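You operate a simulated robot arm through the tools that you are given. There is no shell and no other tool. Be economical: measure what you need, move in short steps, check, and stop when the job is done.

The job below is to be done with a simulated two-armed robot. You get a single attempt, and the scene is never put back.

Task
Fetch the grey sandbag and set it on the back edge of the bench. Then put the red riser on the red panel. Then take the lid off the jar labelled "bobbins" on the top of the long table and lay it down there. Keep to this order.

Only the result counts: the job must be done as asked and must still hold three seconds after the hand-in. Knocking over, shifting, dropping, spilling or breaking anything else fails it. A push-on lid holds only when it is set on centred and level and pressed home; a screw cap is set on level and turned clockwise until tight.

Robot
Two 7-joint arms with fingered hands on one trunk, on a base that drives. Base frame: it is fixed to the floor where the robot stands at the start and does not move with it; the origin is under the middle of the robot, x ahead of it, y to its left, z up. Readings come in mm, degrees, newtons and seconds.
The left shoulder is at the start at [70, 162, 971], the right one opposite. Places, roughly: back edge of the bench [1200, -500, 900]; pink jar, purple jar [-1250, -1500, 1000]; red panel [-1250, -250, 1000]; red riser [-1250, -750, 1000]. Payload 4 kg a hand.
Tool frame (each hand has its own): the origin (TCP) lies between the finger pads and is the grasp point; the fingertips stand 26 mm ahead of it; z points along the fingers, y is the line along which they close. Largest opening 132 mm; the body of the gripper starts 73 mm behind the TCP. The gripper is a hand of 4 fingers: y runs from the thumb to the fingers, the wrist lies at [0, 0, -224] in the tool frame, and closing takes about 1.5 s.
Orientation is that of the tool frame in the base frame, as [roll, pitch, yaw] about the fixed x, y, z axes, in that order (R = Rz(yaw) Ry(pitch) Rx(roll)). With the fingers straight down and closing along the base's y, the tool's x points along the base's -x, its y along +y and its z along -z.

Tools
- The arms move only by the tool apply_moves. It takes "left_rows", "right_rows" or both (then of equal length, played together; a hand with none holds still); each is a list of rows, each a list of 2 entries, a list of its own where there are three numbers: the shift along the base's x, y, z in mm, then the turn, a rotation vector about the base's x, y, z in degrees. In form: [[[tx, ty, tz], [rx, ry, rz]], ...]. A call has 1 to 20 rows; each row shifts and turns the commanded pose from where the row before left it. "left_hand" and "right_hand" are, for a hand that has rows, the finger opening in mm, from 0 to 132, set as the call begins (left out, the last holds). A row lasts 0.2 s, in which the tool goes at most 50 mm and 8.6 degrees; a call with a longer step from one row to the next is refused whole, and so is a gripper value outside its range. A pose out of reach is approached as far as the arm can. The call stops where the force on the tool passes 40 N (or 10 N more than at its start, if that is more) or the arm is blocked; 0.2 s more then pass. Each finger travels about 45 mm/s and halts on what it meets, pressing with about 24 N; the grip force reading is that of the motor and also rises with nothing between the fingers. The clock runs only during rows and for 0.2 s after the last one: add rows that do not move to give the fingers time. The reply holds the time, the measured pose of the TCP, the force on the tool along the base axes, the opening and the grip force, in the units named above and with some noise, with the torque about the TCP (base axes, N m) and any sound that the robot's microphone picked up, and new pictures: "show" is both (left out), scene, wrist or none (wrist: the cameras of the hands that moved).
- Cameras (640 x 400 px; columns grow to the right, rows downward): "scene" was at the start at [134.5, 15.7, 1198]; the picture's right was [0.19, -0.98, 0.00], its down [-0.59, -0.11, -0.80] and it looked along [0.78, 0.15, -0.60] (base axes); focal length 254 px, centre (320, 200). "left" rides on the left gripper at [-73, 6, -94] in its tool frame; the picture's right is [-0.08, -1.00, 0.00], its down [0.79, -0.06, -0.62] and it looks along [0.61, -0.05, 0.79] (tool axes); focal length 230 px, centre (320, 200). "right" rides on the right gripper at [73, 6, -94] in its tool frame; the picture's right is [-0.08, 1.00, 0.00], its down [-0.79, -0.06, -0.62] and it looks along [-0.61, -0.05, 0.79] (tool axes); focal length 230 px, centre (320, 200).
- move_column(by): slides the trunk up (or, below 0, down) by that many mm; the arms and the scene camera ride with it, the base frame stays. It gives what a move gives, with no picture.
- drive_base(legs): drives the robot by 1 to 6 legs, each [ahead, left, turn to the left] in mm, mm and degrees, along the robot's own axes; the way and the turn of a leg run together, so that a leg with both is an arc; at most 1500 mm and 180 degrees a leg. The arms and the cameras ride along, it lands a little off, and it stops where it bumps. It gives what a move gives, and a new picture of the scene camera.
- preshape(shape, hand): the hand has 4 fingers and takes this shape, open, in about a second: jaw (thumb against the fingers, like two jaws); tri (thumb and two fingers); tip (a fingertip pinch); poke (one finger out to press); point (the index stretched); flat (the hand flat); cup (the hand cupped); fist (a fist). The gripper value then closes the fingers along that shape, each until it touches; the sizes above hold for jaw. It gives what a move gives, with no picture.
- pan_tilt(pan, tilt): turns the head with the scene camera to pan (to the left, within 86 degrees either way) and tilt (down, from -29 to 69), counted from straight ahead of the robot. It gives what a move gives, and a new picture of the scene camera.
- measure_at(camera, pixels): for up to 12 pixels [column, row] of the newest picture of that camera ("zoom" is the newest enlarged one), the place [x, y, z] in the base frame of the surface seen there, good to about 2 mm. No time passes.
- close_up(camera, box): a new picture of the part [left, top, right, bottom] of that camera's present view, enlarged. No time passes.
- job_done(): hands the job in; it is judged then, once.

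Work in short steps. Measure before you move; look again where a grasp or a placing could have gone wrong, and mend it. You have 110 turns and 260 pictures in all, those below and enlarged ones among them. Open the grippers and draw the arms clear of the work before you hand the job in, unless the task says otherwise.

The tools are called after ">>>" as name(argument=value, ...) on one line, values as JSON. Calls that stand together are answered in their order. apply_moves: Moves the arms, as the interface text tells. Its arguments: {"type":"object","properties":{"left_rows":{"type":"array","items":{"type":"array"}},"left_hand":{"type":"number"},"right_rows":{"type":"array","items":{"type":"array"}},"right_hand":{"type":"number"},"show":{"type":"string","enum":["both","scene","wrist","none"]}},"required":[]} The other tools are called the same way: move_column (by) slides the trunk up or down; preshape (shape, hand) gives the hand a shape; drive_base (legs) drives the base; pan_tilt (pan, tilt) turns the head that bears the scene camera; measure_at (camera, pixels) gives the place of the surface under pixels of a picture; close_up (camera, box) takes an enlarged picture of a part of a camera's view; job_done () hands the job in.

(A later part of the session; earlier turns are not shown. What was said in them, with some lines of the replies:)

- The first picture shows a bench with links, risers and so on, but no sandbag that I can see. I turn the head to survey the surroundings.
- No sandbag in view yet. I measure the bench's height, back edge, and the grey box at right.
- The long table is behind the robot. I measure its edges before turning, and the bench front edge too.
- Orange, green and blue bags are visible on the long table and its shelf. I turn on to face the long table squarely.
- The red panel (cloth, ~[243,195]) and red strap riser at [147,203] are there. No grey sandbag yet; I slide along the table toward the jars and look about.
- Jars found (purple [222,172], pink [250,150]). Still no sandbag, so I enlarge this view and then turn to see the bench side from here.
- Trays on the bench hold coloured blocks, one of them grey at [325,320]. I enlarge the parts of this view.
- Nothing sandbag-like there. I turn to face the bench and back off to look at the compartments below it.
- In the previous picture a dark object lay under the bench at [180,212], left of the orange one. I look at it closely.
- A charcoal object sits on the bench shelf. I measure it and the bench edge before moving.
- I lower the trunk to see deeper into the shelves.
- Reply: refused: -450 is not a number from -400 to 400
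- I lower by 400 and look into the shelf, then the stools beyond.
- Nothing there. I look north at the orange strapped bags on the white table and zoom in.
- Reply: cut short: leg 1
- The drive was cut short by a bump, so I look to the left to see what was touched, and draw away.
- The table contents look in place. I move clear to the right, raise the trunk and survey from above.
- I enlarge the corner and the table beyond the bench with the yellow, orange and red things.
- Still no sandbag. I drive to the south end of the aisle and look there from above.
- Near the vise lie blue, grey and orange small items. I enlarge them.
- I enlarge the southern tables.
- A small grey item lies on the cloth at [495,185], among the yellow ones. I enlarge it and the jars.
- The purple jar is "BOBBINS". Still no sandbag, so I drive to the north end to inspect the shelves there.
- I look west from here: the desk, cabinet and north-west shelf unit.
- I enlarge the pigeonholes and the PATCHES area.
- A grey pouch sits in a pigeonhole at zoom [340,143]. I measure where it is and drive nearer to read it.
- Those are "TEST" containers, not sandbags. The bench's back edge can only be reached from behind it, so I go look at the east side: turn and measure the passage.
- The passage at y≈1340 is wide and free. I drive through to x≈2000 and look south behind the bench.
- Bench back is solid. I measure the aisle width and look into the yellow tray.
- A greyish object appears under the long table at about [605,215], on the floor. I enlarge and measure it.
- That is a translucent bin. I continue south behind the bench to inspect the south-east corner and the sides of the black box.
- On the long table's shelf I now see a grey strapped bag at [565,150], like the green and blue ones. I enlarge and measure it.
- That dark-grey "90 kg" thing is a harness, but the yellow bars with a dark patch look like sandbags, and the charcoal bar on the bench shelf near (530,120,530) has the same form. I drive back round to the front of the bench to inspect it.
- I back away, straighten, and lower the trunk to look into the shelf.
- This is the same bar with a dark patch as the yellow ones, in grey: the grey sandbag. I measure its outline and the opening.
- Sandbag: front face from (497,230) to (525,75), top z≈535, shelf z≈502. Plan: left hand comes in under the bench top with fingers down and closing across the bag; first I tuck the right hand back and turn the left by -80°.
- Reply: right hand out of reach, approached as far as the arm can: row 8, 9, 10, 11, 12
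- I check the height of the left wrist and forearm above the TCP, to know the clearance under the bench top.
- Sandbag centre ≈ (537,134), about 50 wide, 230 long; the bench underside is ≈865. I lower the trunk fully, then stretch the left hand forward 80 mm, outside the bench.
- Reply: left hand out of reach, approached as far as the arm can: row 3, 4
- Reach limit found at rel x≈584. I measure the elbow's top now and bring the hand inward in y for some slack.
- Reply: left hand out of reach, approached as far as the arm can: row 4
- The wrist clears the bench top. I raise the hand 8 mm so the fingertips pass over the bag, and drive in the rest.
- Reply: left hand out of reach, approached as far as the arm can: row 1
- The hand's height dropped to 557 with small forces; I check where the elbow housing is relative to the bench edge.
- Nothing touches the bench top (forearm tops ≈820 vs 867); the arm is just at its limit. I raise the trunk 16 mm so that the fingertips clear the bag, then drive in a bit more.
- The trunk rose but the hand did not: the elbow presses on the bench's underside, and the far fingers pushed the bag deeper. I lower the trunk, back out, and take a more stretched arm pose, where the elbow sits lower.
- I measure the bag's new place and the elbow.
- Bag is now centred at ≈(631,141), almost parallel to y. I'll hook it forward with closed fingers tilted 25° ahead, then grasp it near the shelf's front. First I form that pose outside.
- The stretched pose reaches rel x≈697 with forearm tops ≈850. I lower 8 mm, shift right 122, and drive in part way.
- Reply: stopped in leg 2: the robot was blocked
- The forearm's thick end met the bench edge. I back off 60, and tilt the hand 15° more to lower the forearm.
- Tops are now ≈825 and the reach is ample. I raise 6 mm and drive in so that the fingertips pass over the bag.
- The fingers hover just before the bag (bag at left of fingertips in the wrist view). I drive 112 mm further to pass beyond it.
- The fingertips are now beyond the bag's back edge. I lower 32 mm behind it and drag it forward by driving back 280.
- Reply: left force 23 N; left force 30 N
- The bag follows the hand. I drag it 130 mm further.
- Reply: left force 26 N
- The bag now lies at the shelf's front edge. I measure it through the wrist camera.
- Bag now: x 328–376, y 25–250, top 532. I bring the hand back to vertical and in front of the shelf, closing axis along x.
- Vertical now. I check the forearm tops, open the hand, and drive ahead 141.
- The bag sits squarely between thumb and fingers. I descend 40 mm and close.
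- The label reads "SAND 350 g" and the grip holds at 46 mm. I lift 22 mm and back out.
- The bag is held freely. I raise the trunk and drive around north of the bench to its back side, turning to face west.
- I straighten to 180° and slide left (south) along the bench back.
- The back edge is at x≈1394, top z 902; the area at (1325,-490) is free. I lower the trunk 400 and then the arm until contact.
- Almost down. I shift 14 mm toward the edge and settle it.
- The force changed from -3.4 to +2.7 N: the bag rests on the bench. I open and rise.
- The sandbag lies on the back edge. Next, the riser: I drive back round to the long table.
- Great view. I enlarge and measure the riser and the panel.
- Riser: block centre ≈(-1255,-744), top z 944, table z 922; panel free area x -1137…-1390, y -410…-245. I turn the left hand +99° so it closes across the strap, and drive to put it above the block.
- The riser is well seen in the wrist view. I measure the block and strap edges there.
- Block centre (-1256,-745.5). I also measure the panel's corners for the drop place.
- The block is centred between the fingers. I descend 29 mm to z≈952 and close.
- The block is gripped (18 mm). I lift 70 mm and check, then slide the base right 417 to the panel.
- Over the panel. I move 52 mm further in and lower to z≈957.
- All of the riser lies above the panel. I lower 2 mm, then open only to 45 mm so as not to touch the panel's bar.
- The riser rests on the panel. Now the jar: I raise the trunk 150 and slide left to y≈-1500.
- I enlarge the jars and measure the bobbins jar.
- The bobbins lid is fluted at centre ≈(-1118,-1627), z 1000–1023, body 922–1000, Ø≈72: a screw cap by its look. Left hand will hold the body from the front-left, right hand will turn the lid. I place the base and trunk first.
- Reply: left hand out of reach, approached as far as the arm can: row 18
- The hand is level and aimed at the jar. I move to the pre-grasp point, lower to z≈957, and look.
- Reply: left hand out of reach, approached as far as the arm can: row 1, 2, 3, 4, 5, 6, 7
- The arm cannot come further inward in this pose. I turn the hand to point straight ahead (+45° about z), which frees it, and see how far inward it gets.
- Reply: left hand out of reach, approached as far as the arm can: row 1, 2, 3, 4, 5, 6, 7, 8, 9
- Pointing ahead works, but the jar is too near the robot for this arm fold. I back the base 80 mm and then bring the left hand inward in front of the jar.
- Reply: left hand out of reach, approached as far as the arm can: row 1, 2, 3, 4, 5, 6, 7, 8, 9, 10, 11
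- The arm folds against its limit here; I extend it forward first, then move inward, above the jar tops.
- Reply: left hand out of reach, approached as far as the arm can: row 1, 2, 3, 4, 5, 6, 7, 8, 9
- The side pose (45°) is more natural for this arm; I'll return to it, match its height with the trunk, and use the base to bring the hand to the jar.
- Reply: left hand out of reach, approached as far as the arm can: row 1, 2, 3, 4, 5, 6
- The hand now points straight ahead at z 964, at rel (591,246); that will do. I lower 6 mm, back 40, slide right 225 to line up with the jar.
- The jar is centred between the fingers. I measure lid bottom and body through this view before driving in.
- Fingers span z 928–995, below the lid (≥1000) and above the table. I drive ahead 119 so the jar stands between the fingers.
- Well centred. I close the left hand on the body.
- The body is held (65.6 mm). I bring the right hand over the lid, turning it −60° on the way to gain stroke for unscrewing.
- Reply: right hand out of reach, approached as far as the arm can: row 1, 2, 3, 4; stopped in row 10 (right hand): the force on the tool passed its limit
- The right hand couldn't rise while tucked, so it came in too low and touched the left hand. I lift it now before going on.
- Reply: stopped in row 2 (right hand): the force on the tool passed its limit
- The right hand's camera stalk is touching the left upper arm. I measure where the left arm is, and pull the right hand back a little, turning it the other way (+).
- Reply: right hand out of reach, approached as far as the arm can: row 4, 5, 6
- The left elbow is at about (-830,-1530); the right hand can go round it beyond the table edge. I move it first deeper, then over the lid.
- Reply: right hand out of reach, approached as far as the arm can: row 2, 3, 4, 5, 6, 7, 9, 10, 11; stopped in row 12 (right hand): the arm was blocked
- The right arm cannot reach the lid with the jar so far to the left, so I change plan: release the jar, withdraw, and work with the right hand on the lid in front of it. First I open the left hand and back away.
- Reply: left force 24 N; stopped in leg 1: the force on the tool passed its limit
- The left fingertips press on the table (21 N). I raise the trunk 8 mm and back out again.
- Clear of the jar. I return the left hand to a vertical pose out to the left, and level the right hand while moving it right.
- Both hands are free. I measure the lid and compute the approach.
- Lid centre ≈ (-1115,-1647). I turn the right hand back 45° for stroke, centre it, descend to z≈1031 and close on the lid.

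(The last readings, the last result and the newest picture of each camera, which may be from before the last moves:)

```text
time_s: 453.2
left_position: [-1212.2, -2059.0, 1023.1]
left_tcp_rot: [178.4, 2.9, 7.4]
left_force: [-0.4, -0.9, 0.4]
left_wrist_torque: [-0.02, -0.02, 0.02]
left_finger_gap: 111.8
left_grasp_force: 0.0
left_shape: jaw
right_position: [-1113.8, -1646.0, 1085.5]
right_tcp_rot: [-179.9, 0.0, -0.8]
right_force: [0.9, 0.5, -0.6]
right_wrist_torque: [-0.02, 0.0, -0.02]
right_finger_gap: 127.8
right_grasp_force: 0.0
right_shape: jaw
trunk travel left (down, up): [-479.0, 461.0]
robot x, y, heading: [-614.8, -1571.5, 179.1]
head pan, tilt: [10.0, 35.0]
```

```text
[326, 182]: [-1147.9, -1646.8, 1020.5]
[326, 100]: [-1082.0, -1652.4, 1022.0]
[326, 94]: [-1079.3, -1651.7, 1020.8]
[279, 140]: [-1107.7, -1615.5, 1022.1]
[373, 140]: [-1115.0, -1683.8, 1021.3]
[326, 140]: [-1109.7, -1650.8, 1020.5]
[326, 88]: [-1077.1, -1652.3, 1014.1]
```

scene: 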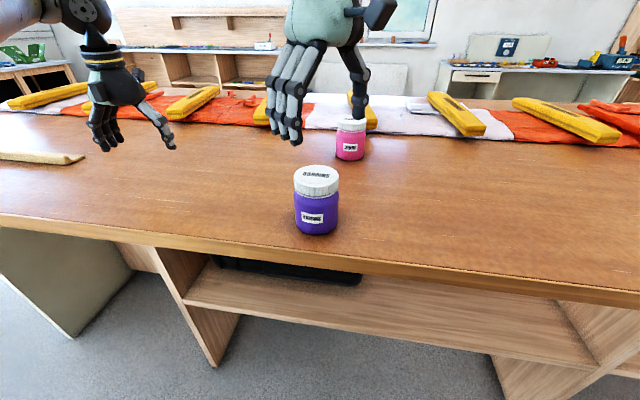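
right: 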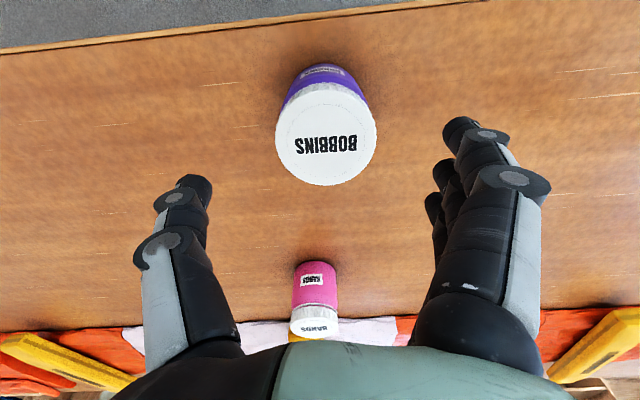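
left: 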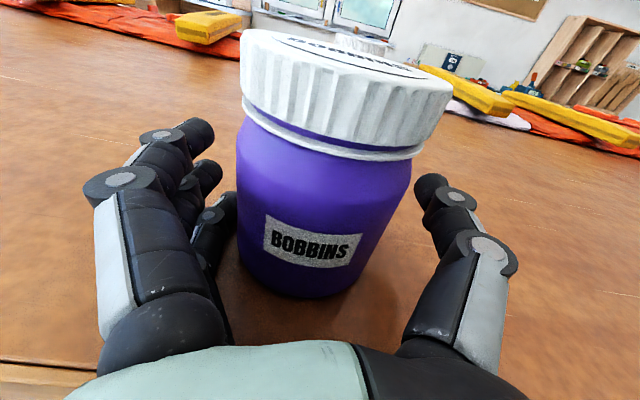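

Centre is (-1115,-1650): only 4 mm off. I correct, descend 54 mm and close.

>>> apply_moves(right_rows=[[[-1, -4, -18], [0, 0, 0]], [[0, 0, -18], [0, 0, 0]], [[0, 0, -18], [0, 0, 0]]], show="none")

>>> apply_moves(right_rows=[[[0, 0, 0], [0, 0, 0]], [[0, 0, 0], [0, 0, 0]], [[0, 0, 0], [0, 0, 0]], [[0, 0, 0], [0, 0, 0]], [[0, 0, 0], [0, 0, 0]], [[0, 0, 0], [0, 0, 0]]], right_hand=0, show="none")

>>> apply_moves(right_rows=[[[0, 0, -1.5], [0, 0, 0]], [[0, 0, -1], [0, 0, 7]], [[0, 0, 0], [0, 0, 7]], [[0, 0, 0], [0, 0, 7]], [[0, 0, 0], [0, 0, 7]], [[0, 0, 0], [0, 0, 7]], [[0, 0, 0], [0, 0, 7]], [[0, 0, 0], [0, 0, 7]], [[0, 0, 0], [0, 0, 7]], [[0, 0, 0], [0, 0, 7]], [[0, 0, 0], [0, 0, 7]]], show="both")

```text
time_s: 454.0
left_position: [-1212.0, -2060.1, 1021.4]
left_tcp_rot: [178.2, 3.0, 7.3]
left_force: [0.5, 0.6, -0.2]
left_wrist_torque: [0.04, -0.01, 0.01]
left_finger_gap: 111.7
left_grasp_force: 0.0
left_shape: jaw
right_position: [-1117.2, -1649.8, 1031.2]
right_tcp_rot: [180.0, 0.1, -0.6]
right_force: [0.0, 0.2, 0.0]
right_wrist_torque: [-0.01, 0.0, 0.01]
right_finger_gap: 128.0
right_grasp_force: 0.1
right_shape: jaw
trunk travel left (down, up): [-479.0, 461.0]
robot x, y, heading: [-614.6, -1570.2, 179.3]
head pan, tilt: [10.0, 35.0]
```

```text
time_s: 455.4
left_position: [-1211.2, -2059.8, 1022.5]
left_tcp_rot: [178.3, 3.1, 7.3]
left_force: [-0.2, 0.9, 0.9]
left_wrist_torque: [0.02, -0.01, -0.01]
left_finger_gap: 111.5
left_grasp_force: 0.0
left_shape: jaw
right_position: [-1114.6, -1650.9, 1031.6]
right_tcp_rot: [-180.0, 0.1, -0.5]
right_force: [0.3, -0.5, -0.2]
right_wrist_torque: [0.0, -0.04, 0.0]
right_finger_gap: 62.9
right_grasp_force: 23.9
right_shape: jaw
trunk travel left (down, up): [-479.0, 461.0]
robot x, y, heading: [-612.8, -1572.3, 179.5]
head pan, tilt: [10.0, 35.0]
```

```text
time_s: 457.8
left_position: [-1208.3, -2060.3, 1024.4]
left_tcp_rot: [178.3, 3.2, 7.3]
left_force: [-0.5, 0.4, -0.5]
left_wrist_torque: [0.02, 0.0, -0.03]
left_finger_gap: 111.9
left_grasp_force: 0.1
left_shape: jaw
right_position: [-1113.2, -1651.2, 1029.1]
right_tcp_rot: [-180.0, 0.0, 69.6]
right_force: [2.6, -4.8, 16.9]
right_wrist_torque: [-0.15, -0.25, -0.08]
right_finger_gap: 62.4
right_grasp_force: 23.5
right_shape: jaw
trunk travel left (down, up): [-479.0, 461.0]
robot x, y, heading: [-613.8, -1567.4, 179.5]
head pan, tilt: [10.0, 35.0]
```

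scene: 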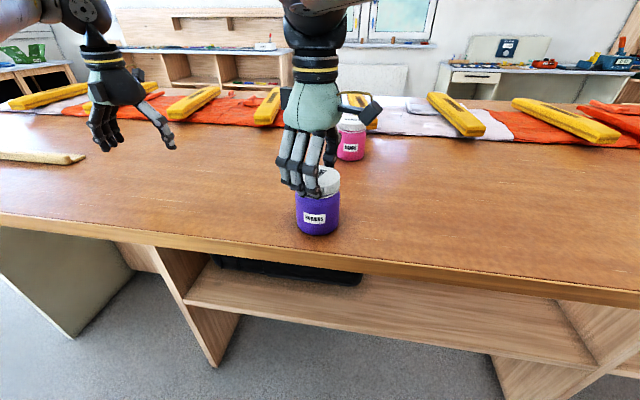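
right: 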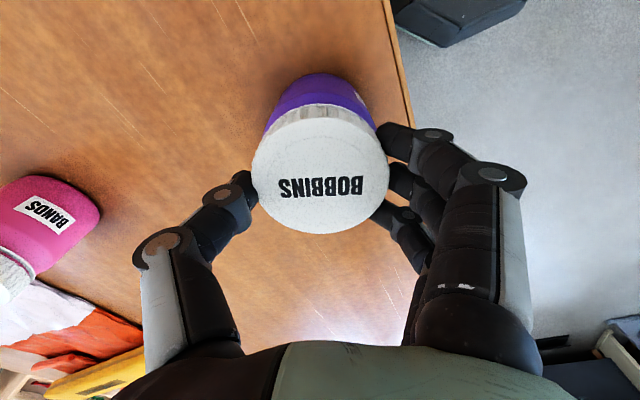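

The lid turned 70° while the jar's label stayed facing front: it is a screw cap and it is loosening. I turn on in the same grip.

>>> apply_moves(right_rows=[[[0, 0, 0.2], [0, 0, 7.5]], [[0, 0, 0.2], [0, 0, 7.5]], [[0, 0, 0.2], [0, 0, 7.5]], [[0, 0, 0.2], [0, 0, 7.5]], [[0, 0, 0.2], [0, 0, 7.5]], [[0, 0, 0.2], [0, 0, 7.5]], [[0, 0, 0.2], [0, 0, 7.5]], [[0, 0, 0.2], [0, 0, 7.5]], [[0, 0, 0.2], [0, 0, 7.5]], [[0, 0, 0.2], [0, 0, 7.5]], [[0, 0, 0.2], [0, 0, 7.5]], [[0, 0, 0], [0, 0, 0]]], show="both")

```text
time_s: 460.4
left_position: [-1210.7, -2059.0, 1020.9]
left_tcp_rot: [178.3, 3.0, 7.3]
left_force: [1.2, -0.5, -0.1]
left_wrist_torque: [0.0, -0.03, -0.02]
left_finger_gap: 111.7
left_grasp_force: 0.1
left_shape: jaw
right_position: [-1114.4, -1650.5, 1031.8]
right_tcp_rot: [180.0, -0.1, 152.2]
right_force: [1.7, 2.9, 6.5]
right_wrist_torque: [0.16, -0.07, -0.07]
right_finger_gap: 62.4
right_grasp_force: 23.9
right_shape: jaw
trunk travel left (down, up): [-479.0, 461.0]
robot x, y, heading: [-613.3, -1571.1, 179.4]
head pan, tilt: [10.0, 35.0]
```

scene: 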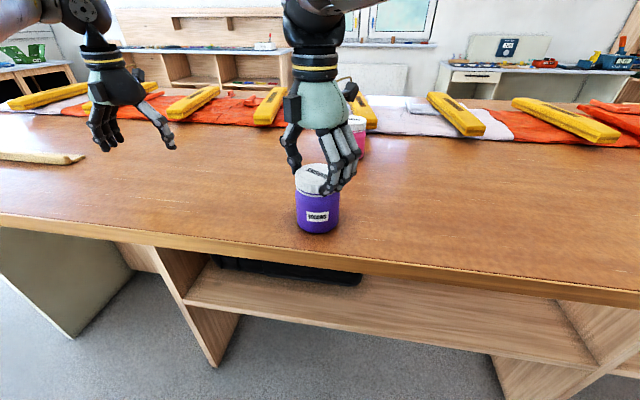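
right: 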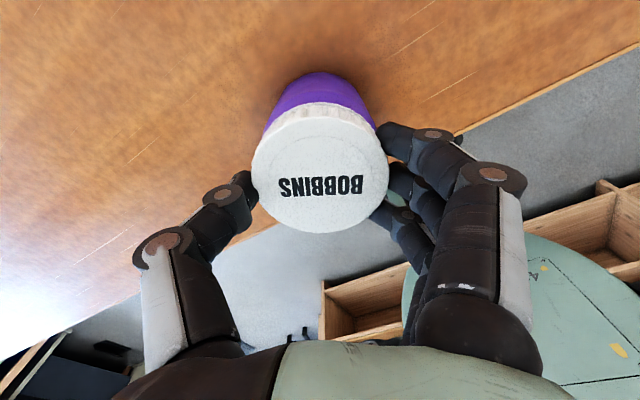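

About 150° done, label still facing front. I regrip (open, turn back, close) and turn another 150°.

>>> apply_moves(right_rows=[[[0, 0, 0], [0, 0, 0]], [[0, 0, 0], [0, 0, 0]], [[0, 0, 0], [0, 0, 0]], [[0, 0, 0], [0, 0, 0]], [[0, 0, 0], [0, 0, 0]]], right_hand=125, show="none")

>>> apply_moves(right_rows=[[[0, 0, 0], [0, 0, -8]], [[0, 0, 0], [0, 0, -8]], [[0, 0, 0], [0, 0, -8]], [[0, 0, 0], [0, 0, -8]], [[0, 0, 0], [0, 0, -8]], [[0, 0, 0], [0, 0, -8]], [[0, 0, 0], [0, 0, -8]], [[0, 0, 0], [0, 0, -8]], [[0, 0, 0], [0, 0, -8]], [[0, 0, 0], [0, 0, -8]], [[0, 0, 0], [0, 0, -8]], [[0, 0, 0], [0, 0, -8]], [[0, 0, 0], [0, 0, -8]], [[0, 0, 0], [0, 0, -8]], [[0, 0, 0], [0, 0, -8]], [[0, 0, 0], [0, 0, -8]], [[0, 0, 0], [0, 0, -8]], [[0, 0, 0], [0, 0, -8]], [[0, 0, 0], [0, 0, -8]]], show="none")

>>> apply_moves(right_rows=[[[0, 0, 0], [0, 0, 0]], [[0, 0, 0], [0, 0, 0]], [[0, 0, 0], [0, 0, 0]], [[0, 0, 0], [0, 0, 0]], [[0, 0, 0], [0, 0, 0]], [[0, 0, 0], [0, 0, 0]]], right_hand=0, show="wrist")

>>> apply_moves(right_rows=[[[0, 0, -1], [0, 0, 7.5]], [[0, 0, 0.1], [0, 0, 7.5]], [[0, 0, 0.2], [0, 0, 7.5]], [[0, 0, 0.2], [0, 0, 7.5]], [[0, 0, 0.2], [0, 0, 7.5]], [[0, 0, 0.2], [0, 0, 7.5]], [[0, 0, 0.2], [0, 0, 7.5]], [[0, 0, 0.2], [0, 0, 7.5]], [[0, 0, 0.2], [0, 0, 7.5]], [[0, 0, 0.2], [0, 0, 7.5]], [[0, 0, 0.2], [0, 0, 7.5]], [[0, 0, 0.2], [0, 0, 7.5]], [[0, 0, 0.2], [0, 0, 7.5]], [[0, 0, 0.2], [0, 0, 7.5]], [[0, 0, 0.2], [0, 0, 7.5]], [[0, 0, 0.2], [0, 0, 7.5]], [[0, 0, 0.2], [0, 0, 7.5]], [[0, 0, 0.2], [0, 0, 7.5]], [[0, 0, 0.2], [0, 0, 7.5]], [[0, 0, 0], [0, 0, 7.5]]], show="both")

```text
time_s: 461.6
left_position: [-1211.3, -2059.9, 1023.7]
left_tcp_rot: [178.3, 3.0, 7.3]
left_force: [-0.2, -0.3, -0.8]
left_wrist_torque: [0.01, 0.04, 0.02]
left_finger_gap: 111.4
left_grasp_force: 0.1
left_shape: jaw
right_position: [-1115.6, -1650.7, 1031.7]
right_tcp_rot: [-180.0, 0.1, 152.0]
right_force: [0.9, 0.6, -0.1]
right_wrist_torque: [0.02, -0.02, 0.01]
right_finger_gap: 124.9
right_grasp_force: 0.0
right_shape: jaw
trunk travel left (down, up): [-479.0, 461.0]
robot x, y, heading: [-615.0, -1570.1, 179.3]
head pan, tilt: [10.0, 35.0]
```

```text
time_s: 465.6
left_position: [-1211.0, -2059.3, 1023.0]
left_tcp_rot: [178.2, 3.0, 7.3]
left_force: [0.7, 0.6, 0.1]
left_wrist_torque: [0.01, 0.0, -0.01]
left_finger_gap: 111.8
left_grasp_force: 0.0
left_shape: jaw
right_position: [-1117.6, -1643.4, 1043.9]
right_tcp_rot: [178.6, 0.6, -0.9]
right_force: [0.4, -0.7, -0.1]
right_wrist_torque: [0.04, -0.03, 0.03]
right_finger_gap: 125.0
right_grasp_force: 0.0
right_shape: jaw
trunk travel left (down, up): [-479.0, 461.0]
robot x, y, heading: [-612.4, -1569.5, 179.5]
head pan, tilt: [10.0, 35.0]
```

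```text
time_s: 467.0
left_position: [-1211.0, -2059.1, 1023.6]
left_tcp_rot: [178.3, 3.1, 7.3]
left_force: [-0.7, 0.9, 0.0]
left_wrist_torque: [0.01, 0.02, 0.0]
left_finger_gap: 111.7
left_grasp_force: 0.2
left_shape: jaw
right_position: [-1119.2, -1642.6, 1039.9]
right_tcp_rot: [178.7, 0.3, -0.9]
right_force: [0.9, -2.1, 5.3]
right_wrist_torque: [-0.09, 0.02, -0.02]
right_finger_gap: 62.5
right_grasp_force: 24.1
right_shape: jaw
trunk travel left (down, up): [-479.0, 461.0]
robot x, y, heading: [-613.1, -1568.1, 179.6]
head pan, tilt: [10.0, 35.0]
```

right: 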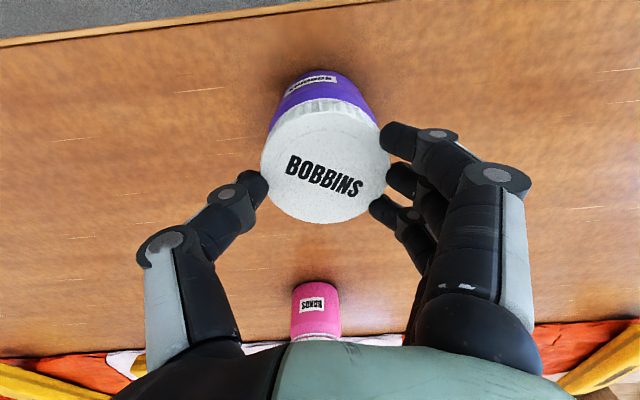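

```text
time_s: 467.5
left_position: [-1208.5, -2059.8, 1025.2]
left_tcp_rot: [178.4, 3.1, 7.3]
left_force: [-0.6, 0.1, 0.3]
left_wrist_torque: [0.0, -0.01, 0.01]
left_finger_gap: 112.0
left_grasp_force: 0.0
left_shape: jaw
right_position: [-1119.9, -1643.1, 1037.5]
right_tcp_rot: [178.9, 0.5, 7.5]
right_force: [3.8, -0.4, 22.9]
right_wrist_torque: [-0.18, -0.14, 0.03]
right_finger_gap: 62.2
right_grasp_force: 24.1
right_shape: jaw
trunk travel left (down, up): [-479.0, 461.0]
robot x, y, heading: [-615.3, -1566.9, 179.4]
head pan, tilt: [10.0, 35.0]
stopped in row 2 (right hand): the force on the tool passed its limit (the readings are from after the stop); the commanded pose is now the measured one
```

scene: 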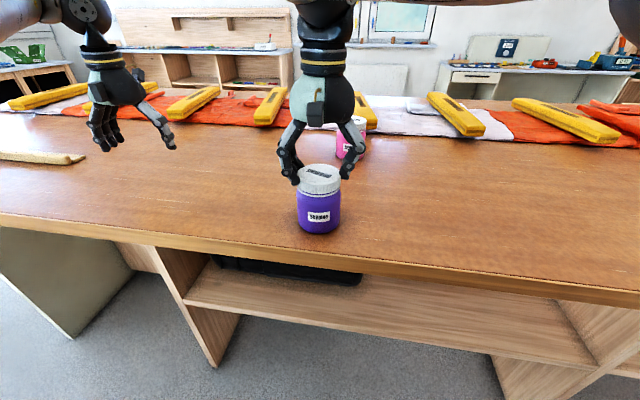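
right: 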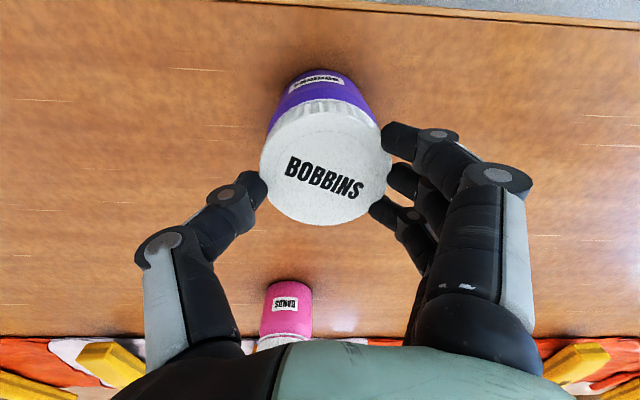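

The grip pressed too hard downward (limit hit). I relieve by 1.5 mm and turn on without pressing.

>>> apply_moves(right_rows=[[[0, 0, 1.2], [0, 0, 0]], [[0, 0, 0.4], [0, 0, 7.5]], [[0, 0, 0.2], [0, 0, 7.5]], [[0, 0, 0.2], [0, 0, 7.5]], [[0, 0, 0.2], [0, 0, 7.5]], [[0, 0, 0.2], [0, 0, 7.5]], [[0, 0, 0.2], [0, 0, 7.5]], [[0, 0, 0.2], [0, 0, 7.5]], [[0, 0, 0.2], [0, 0, 7.5]], [[0, 0, 0.2], [0, 0, 7.5]], [[0, 0, 0.2], [0, 0, 7.5]], [[0, 0, 0.2], [0, 0, 7.5]], [[0, 0, 0.2], [0, 0, 7.5]], [[0, 0, 0.2], [0, 0, 7.5]], [[0, 0, 0.2], [0, 0, 7.5]], [[0, 0, 0.2], [0, 0, 7.5]], [[0, 0, 0.2], [0, 0, 7.5]], [[0, 0, 0.2], [0, 0, 7.5]], [[0, 0, 0.2], [0, 0, 7.5]], [[0, 0, 0], [0, 0, 0]]], show="both")

```text
time_s: 471.7
left_position: [-1210.8, -2059.9, 1022.0]
left_tcp_rot: [178.3, 3.1, 7.3]
left_force: [0.1, -0.6, -0.6]
left_wrist_torque: [-0.01, -0.01, -0.04]
left_finger_gap: 111.9
left_grasp_force: 0.0
left_shape: jaw
right_position: [-1120.8, -1643.3, 1036.7]
right_tcp_rot: [179.0, 0.3, 142.7]
right_force: [0.5, 1.8, 3.3]
right_wrist_torque: [0.1, -0.05, -0.02]
right_finger_gap: 62.4
right_grasp_force: 23.9
right_shape: jaw
trunk travel left (down, up): [-479.0, 461.0]
robot x, y, heading: [-611.9, -1573.3, 179.3]
head pan, tilt: [10.0, 35.0]
```

scene: 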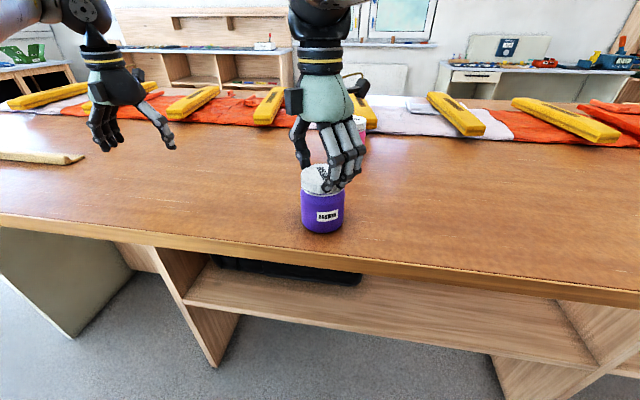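
right: 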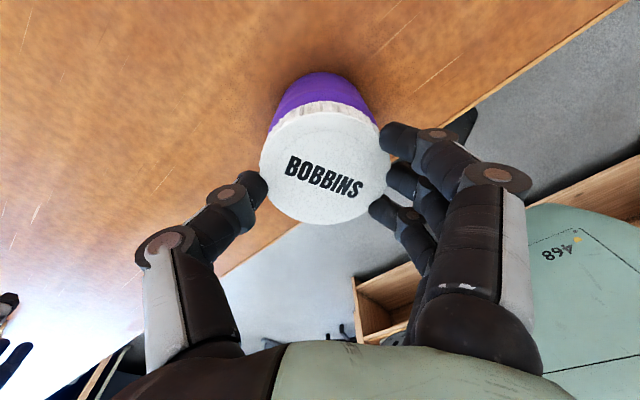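

About 290° in total. I try a gentle lift of 15 mm to see whether the lid comes off.

>>> apply_moves(right_rows=[[[0, 0, 1], [0, 0, 0]], [[0, 0, 2], [0, 0, 0]], [[0, 0, 3], [0, 0, 0]], [[0, 0, 4], [0, 0, 0]], [[0, 0, 5], [0, 0, 0]], [[0, 0, 0], [0, 0, 0]]], show="scene")

>>> close_up(camera="scene", box=[270, 120, 380, 250])

```text
time_s: 473.1
left_position: [-1210.9, -2060.1, 1021.8]
left_tcp_rot: [178.4, 3.0, 7.4]
left_force: [0.5, 0.1, -0.7]
left_wrist_torque: [-0.01, -0.02, 0.0]
left_finger_gap: 111.7
left_grasp_force: 0.0
left_shape: jaw
right_position: [-1122.0, -1644.1, 1054.1]
right_tcp_rot: [179.2, 0.3, 142.7]
right_force: [1.3, -0.3, -0.7]
right_wrist_torque: [0.02, -0.02, -0.04]
right_finger_gap: 62.1
right_grasp_force: 23.6
right_shape: jaw
trunk travel left (down, up): [-479.0, 461.0]
robot x, y, heading: [-611.8, -1570.4, 179.3]
head pan, tilt: [10.0, 35.0]
```

scene: 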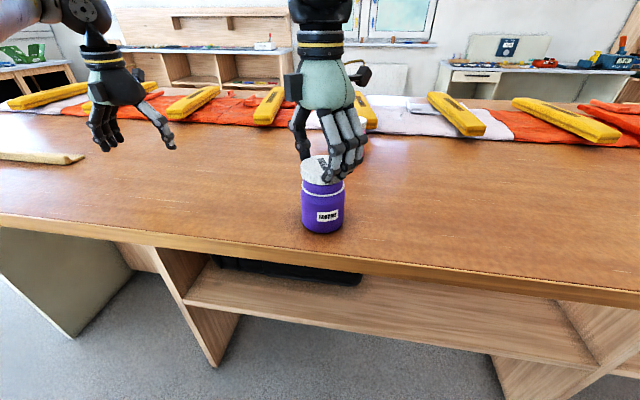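

```text
3.08 times, centred on (325, 185) of scene
```

zoom: 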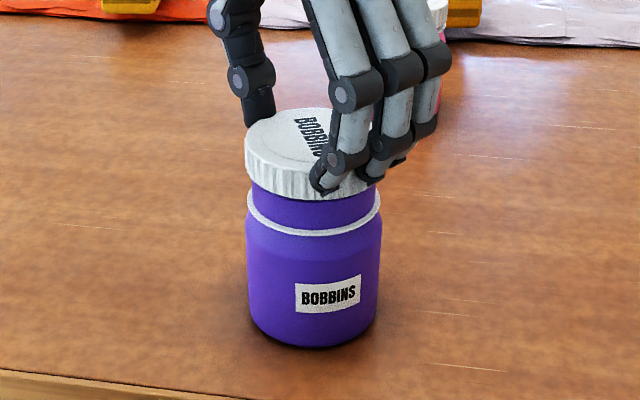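

The lid has come off; the jar stands still. I lift it clear, carry it 180 mm to the right and lower it.

>>> apply_moves(right_rows=[[[0, 0, 20], [0, 0, 0]], [[0, 0, 25], [0, 0, 0]], [[0, 0, 15], [0, 0, 0]], [[0, 36, 0], [0, 0, 0]], [[0, 36, 0], [0, 0, 0]], [[0, 36, 0], [0, 0, 0]], [[0, 36, 0], [0, 0, 0]], [[0, 36, 0], [0, 0, 0]], [[0, 0, -40], [0, 0, 0]], [[0, 0, -40], [0, 0, 0]], [[0, 0, -40], [0, 0, 0]], [[0, 0, -25], [0, 0, 0]], [[0, 0, 0], [0, 0, 0]]], show="scene")

>>> apply_moves(right_rows=[[[0, 0, -2], [0, 0, 0]], [[0, 0, -2], [0, 0, 0]], [[0, 0, -2], [0, 0, 0]]], show="none")

>>> close_up(camera="scene", box=[280, 130, 460, 260])

```text
time_s: 475.9
left_position: [-1210.5, -2059.7, 1022.8]
left_tcp_rot: [178.3, 2.9, 7.2]
left_force: [0.4, -0.3, -0.7]
left_wrist_torque: [-0.01, 0.02, -0.01]
left_finger_gap: 111.8
left_grasp_force: 0.1
left_shape: jaw
right_position: [-1109.1, -1478.7, 964.0]
right_tcp_rot: [179.2, 0.3, 142.6]
right_force: [0.3, -0.8, 0.5]
right_wrist_torque: [-0.01, 0.03, -0.02]
right_finger_gap: 62.0
right_grasp_force: 24.0
right_shape: jaw
right hand out of reach, approached as far as the arm can: row 6, 7, 8
trunk travel left (down, up): [-479.0, 461.0]
robot x, y, heading: [-614.6, -1570.8, 179.3]
head pan, tilt: [10.0, 35.0]
```

scene: 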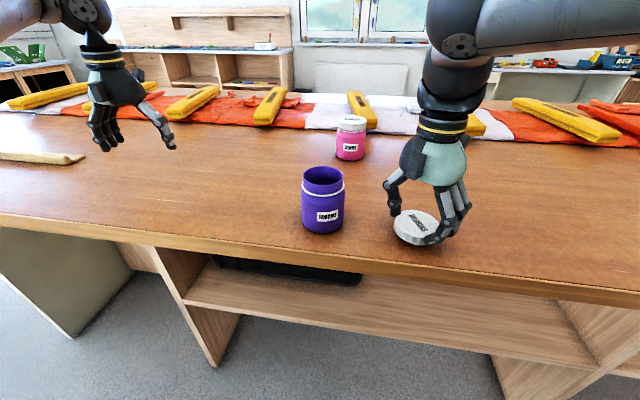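

```text
time_s: 476.7
left_position: [-1210.6, -2060.3, 1022.4]
left_tcp_rot: [178.3, 3.0, 7.3]
left_force: [-0.4, 0.4, -0.8]
left_wrist_torque: [-0.04, 0.02, 0.01]
left_finger_gap: 111.9
left_grasp_force: 0.1
left_shape: jaw
right_position: [-1109.0, -1476.9, 957.9]
right_tcp_rot: [179.1, 0.3, 142.6]
right_force: [-1.0, 0.4, -0.3]
right_wrist_torque: [-0.03, -0.03, 0.02]
right_finger_gap: 62.0
right_grasp_force: 24.1
right_shape: jaw
trunk travel left (down, up): [-479.0, 461.0]
robot x, y, heading: [-613.6, -1571.6, 179.4]
head pan, tilt: [10.0, 35.0]
```

```text
3.08 times, centred on (370, 195) of scene
```

zoom: 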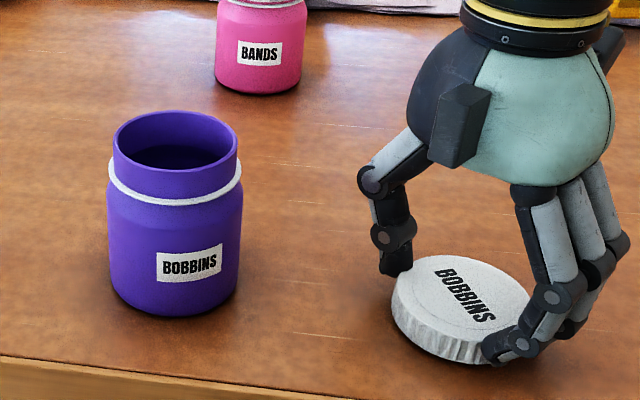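

The lid hangs just above the table. I settle it, open, rise and back away, then check.

>>> apply_moves(right_rows=[[[0, 0, -1.2], [0, 0, 0]], [[0, 0, -1.2], [0, 0, 0]], [[0, 0, -1], [0, 0, 0]], [[0, 0, -0.8], [0, 0, 0]]], show="none")

>>> apply_moves(right_rows=[[[0, 0, 0], [0, 0, 0]], [[0, 0, 0], [0, 0, 0]], [[0, 0, 0], [0, 0, 0]], [[0, 0, 0], [0, 0, 0]], [[0, 0, 0], [0, 0, 0]]], right_hand=110, show="none")

>>> move_column(by=200)

>>> drive_base(legs=[[-300, 0, 0]])

>>> close_up(camera="scene", box=[240, 100, 480, 300])

```text
time_s: 477.7
left_position: [-1211.5, -2059.7, 1023.2]
left_tcp_rot: [178.1, 3.0, 7.3]
left_force: [0.5, -0.2, 0.5]
left_wrist_torque: [0.01, 0.0, -0.02]
left_finger_gap: 111.8
left_grasp_force: 0.0
left_shape: jaw
right_position: [-1107.3, -1477.6, 952.7]
right_tcp_rot: [179.4, 0.4, 142.8]
right_force: [-1.9, 0.0, 9.7]
right_wrist_torque: [0.26, -0.08, 0.07]
right_finger_gap: 61.6
right_grasp_force: 23.6
right_shape: jaw
trunk travel left (down, up): [-479.0, 461.0]
robot x, y, heading: [-614.8, -1571.8, 179.3]
head pan, tilt: [10.0, 35.0]
```

```text
time_s: 478.9
left_position: [-1211.3, -2060.9, 1022.5]
left_tcp_rot: [178.3, 2.9, 7.3]
left_force: [-0.2, 0.3, -0.2]
left_wrist_torque: [0.0, 0.02, 0.04]
left_finger_gap: 111.9
left_grasp_force: 0.1
left_shape: jaw
right_position: [-1108.7, -1477.7, 951.2]
right_tcp_rot: [179.1, 0.3, 142.7]
right_force: [0.3, -0.3, -0.6]
right_wrist_torque: [-0.02, -0.02, 0.04]
right_finger_gap: 109.5
right_grasp_force: 0.0
right_shape: jaw
trunk travel left (down, up): [-479.0, 461.0]
robot x, y, heading: [-616.7, -1570.7, 179.6]
head pan, tilt: [10.0, 35.0]
```

```text
time_s: 481.0
left_position: [-1210.9, -2059.8, 1221.7]
left_tcp_rot: [178.3, 3.0, 7.2]
left_force: [-0.5, -0.1, -0.6]
left_wrist_torque: [0.02, 0.0, -0.02]
left_finger_gap: 111.7
left_grasp_force: 0.0
left_shape: jaw
right_position: [-1108.2, -1476.4, 1152.6]
right_tcp_rot: [179.2, 0.3, 142.7]
right_force: [-0.4, 0.4, 0.1]
right_wrist_torque: [0.01, 0.04, 0.02]
right_finger_gap: 109.5
right_grasp_force: 0.1
right_shape: jaw
trunk travel left (down, up): [-679.0, 261.0]
robot x, y, heading: [-615.2, -1572.0, 179.5]
head pan, tilt: [10.0, 35.0]
```

```text
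time_s: 483.1
left_position: [-911.0, -2062.3, 1221.0]
left_tcp_rot: [178.3, 3.0, 7.3]
left_force: [0.5, 0.2, -1.1]
left_wrist_torque: [0.0, 0.0, 0.02]
left_finger_gap: 111.9
left_grasp_force: 0.0
left_shape: jaw
right_position: [-808.0, -1480.8, 1150.7]
right_tcp_rot: [179.2, 0.5, 142.8]
right_force: [-0.8, 0.4, -0.4]
right_wrist_torque: [0.01, 0.0, 0.01]
right_finger_gap: 109.5
right_grasp_force: 0.1
right_shape: jaw
trunk travel left (down, up): [-679.0, 261.0]
robot x, y, heading: [-310.4, -1573.3, 179.1]
head pan, tilt: [10.0, 35.0]
```

scene: 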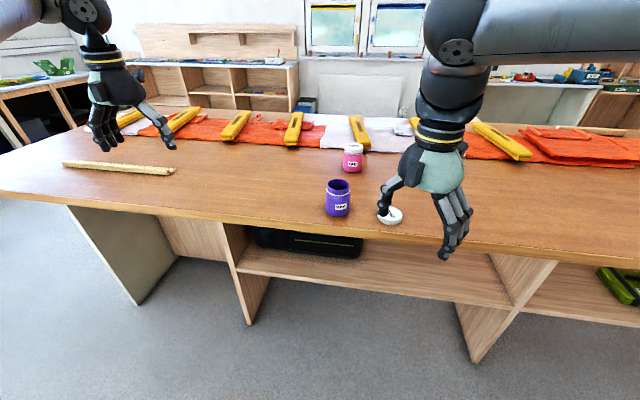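

```text
2.00 times, centred on (360, 200) of scene
5 turns are left
```

zoom: 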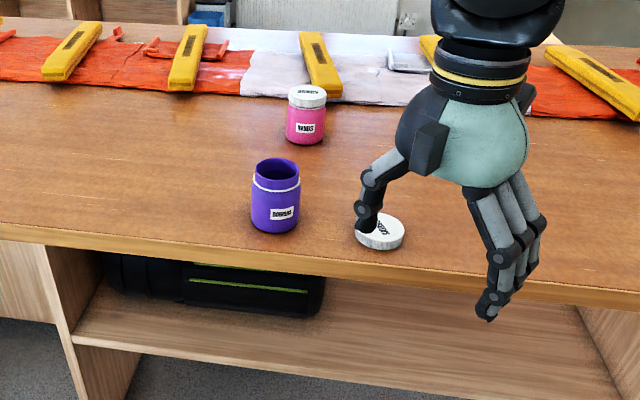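

The lid lies flat on the long table beside the open, upright bobbins jar; the hands are open and clear. The sandbag and the riser were placed before, in order. I hand in.

>>> job_done()

```text
The job is handed in.
```

I did all three steps in the order asked and handed the job in. I don't know yet how it was judged.

- **Sandbag:** the grey sandbag lies along the back edge of the bench, about 55 mm in from the edge, and it held when I let go.
- **Riser:** the red riser lies flat on the red panel, fully inside its edges.
- **Lid:** it was a screw cap. I unscrewed it and laid it flat on the long table, about 170 mm to the right of the open "bobbins" jar.

Two things might count against the "nothing shifted" rule. The bobbins jar stayed upright but moved about 20 mm when I first tried to hold its body. While I was still searching for the sandbag, the base also bumped something, probably the long table, but nothing on the table looked displaced in the pictures afterwards.
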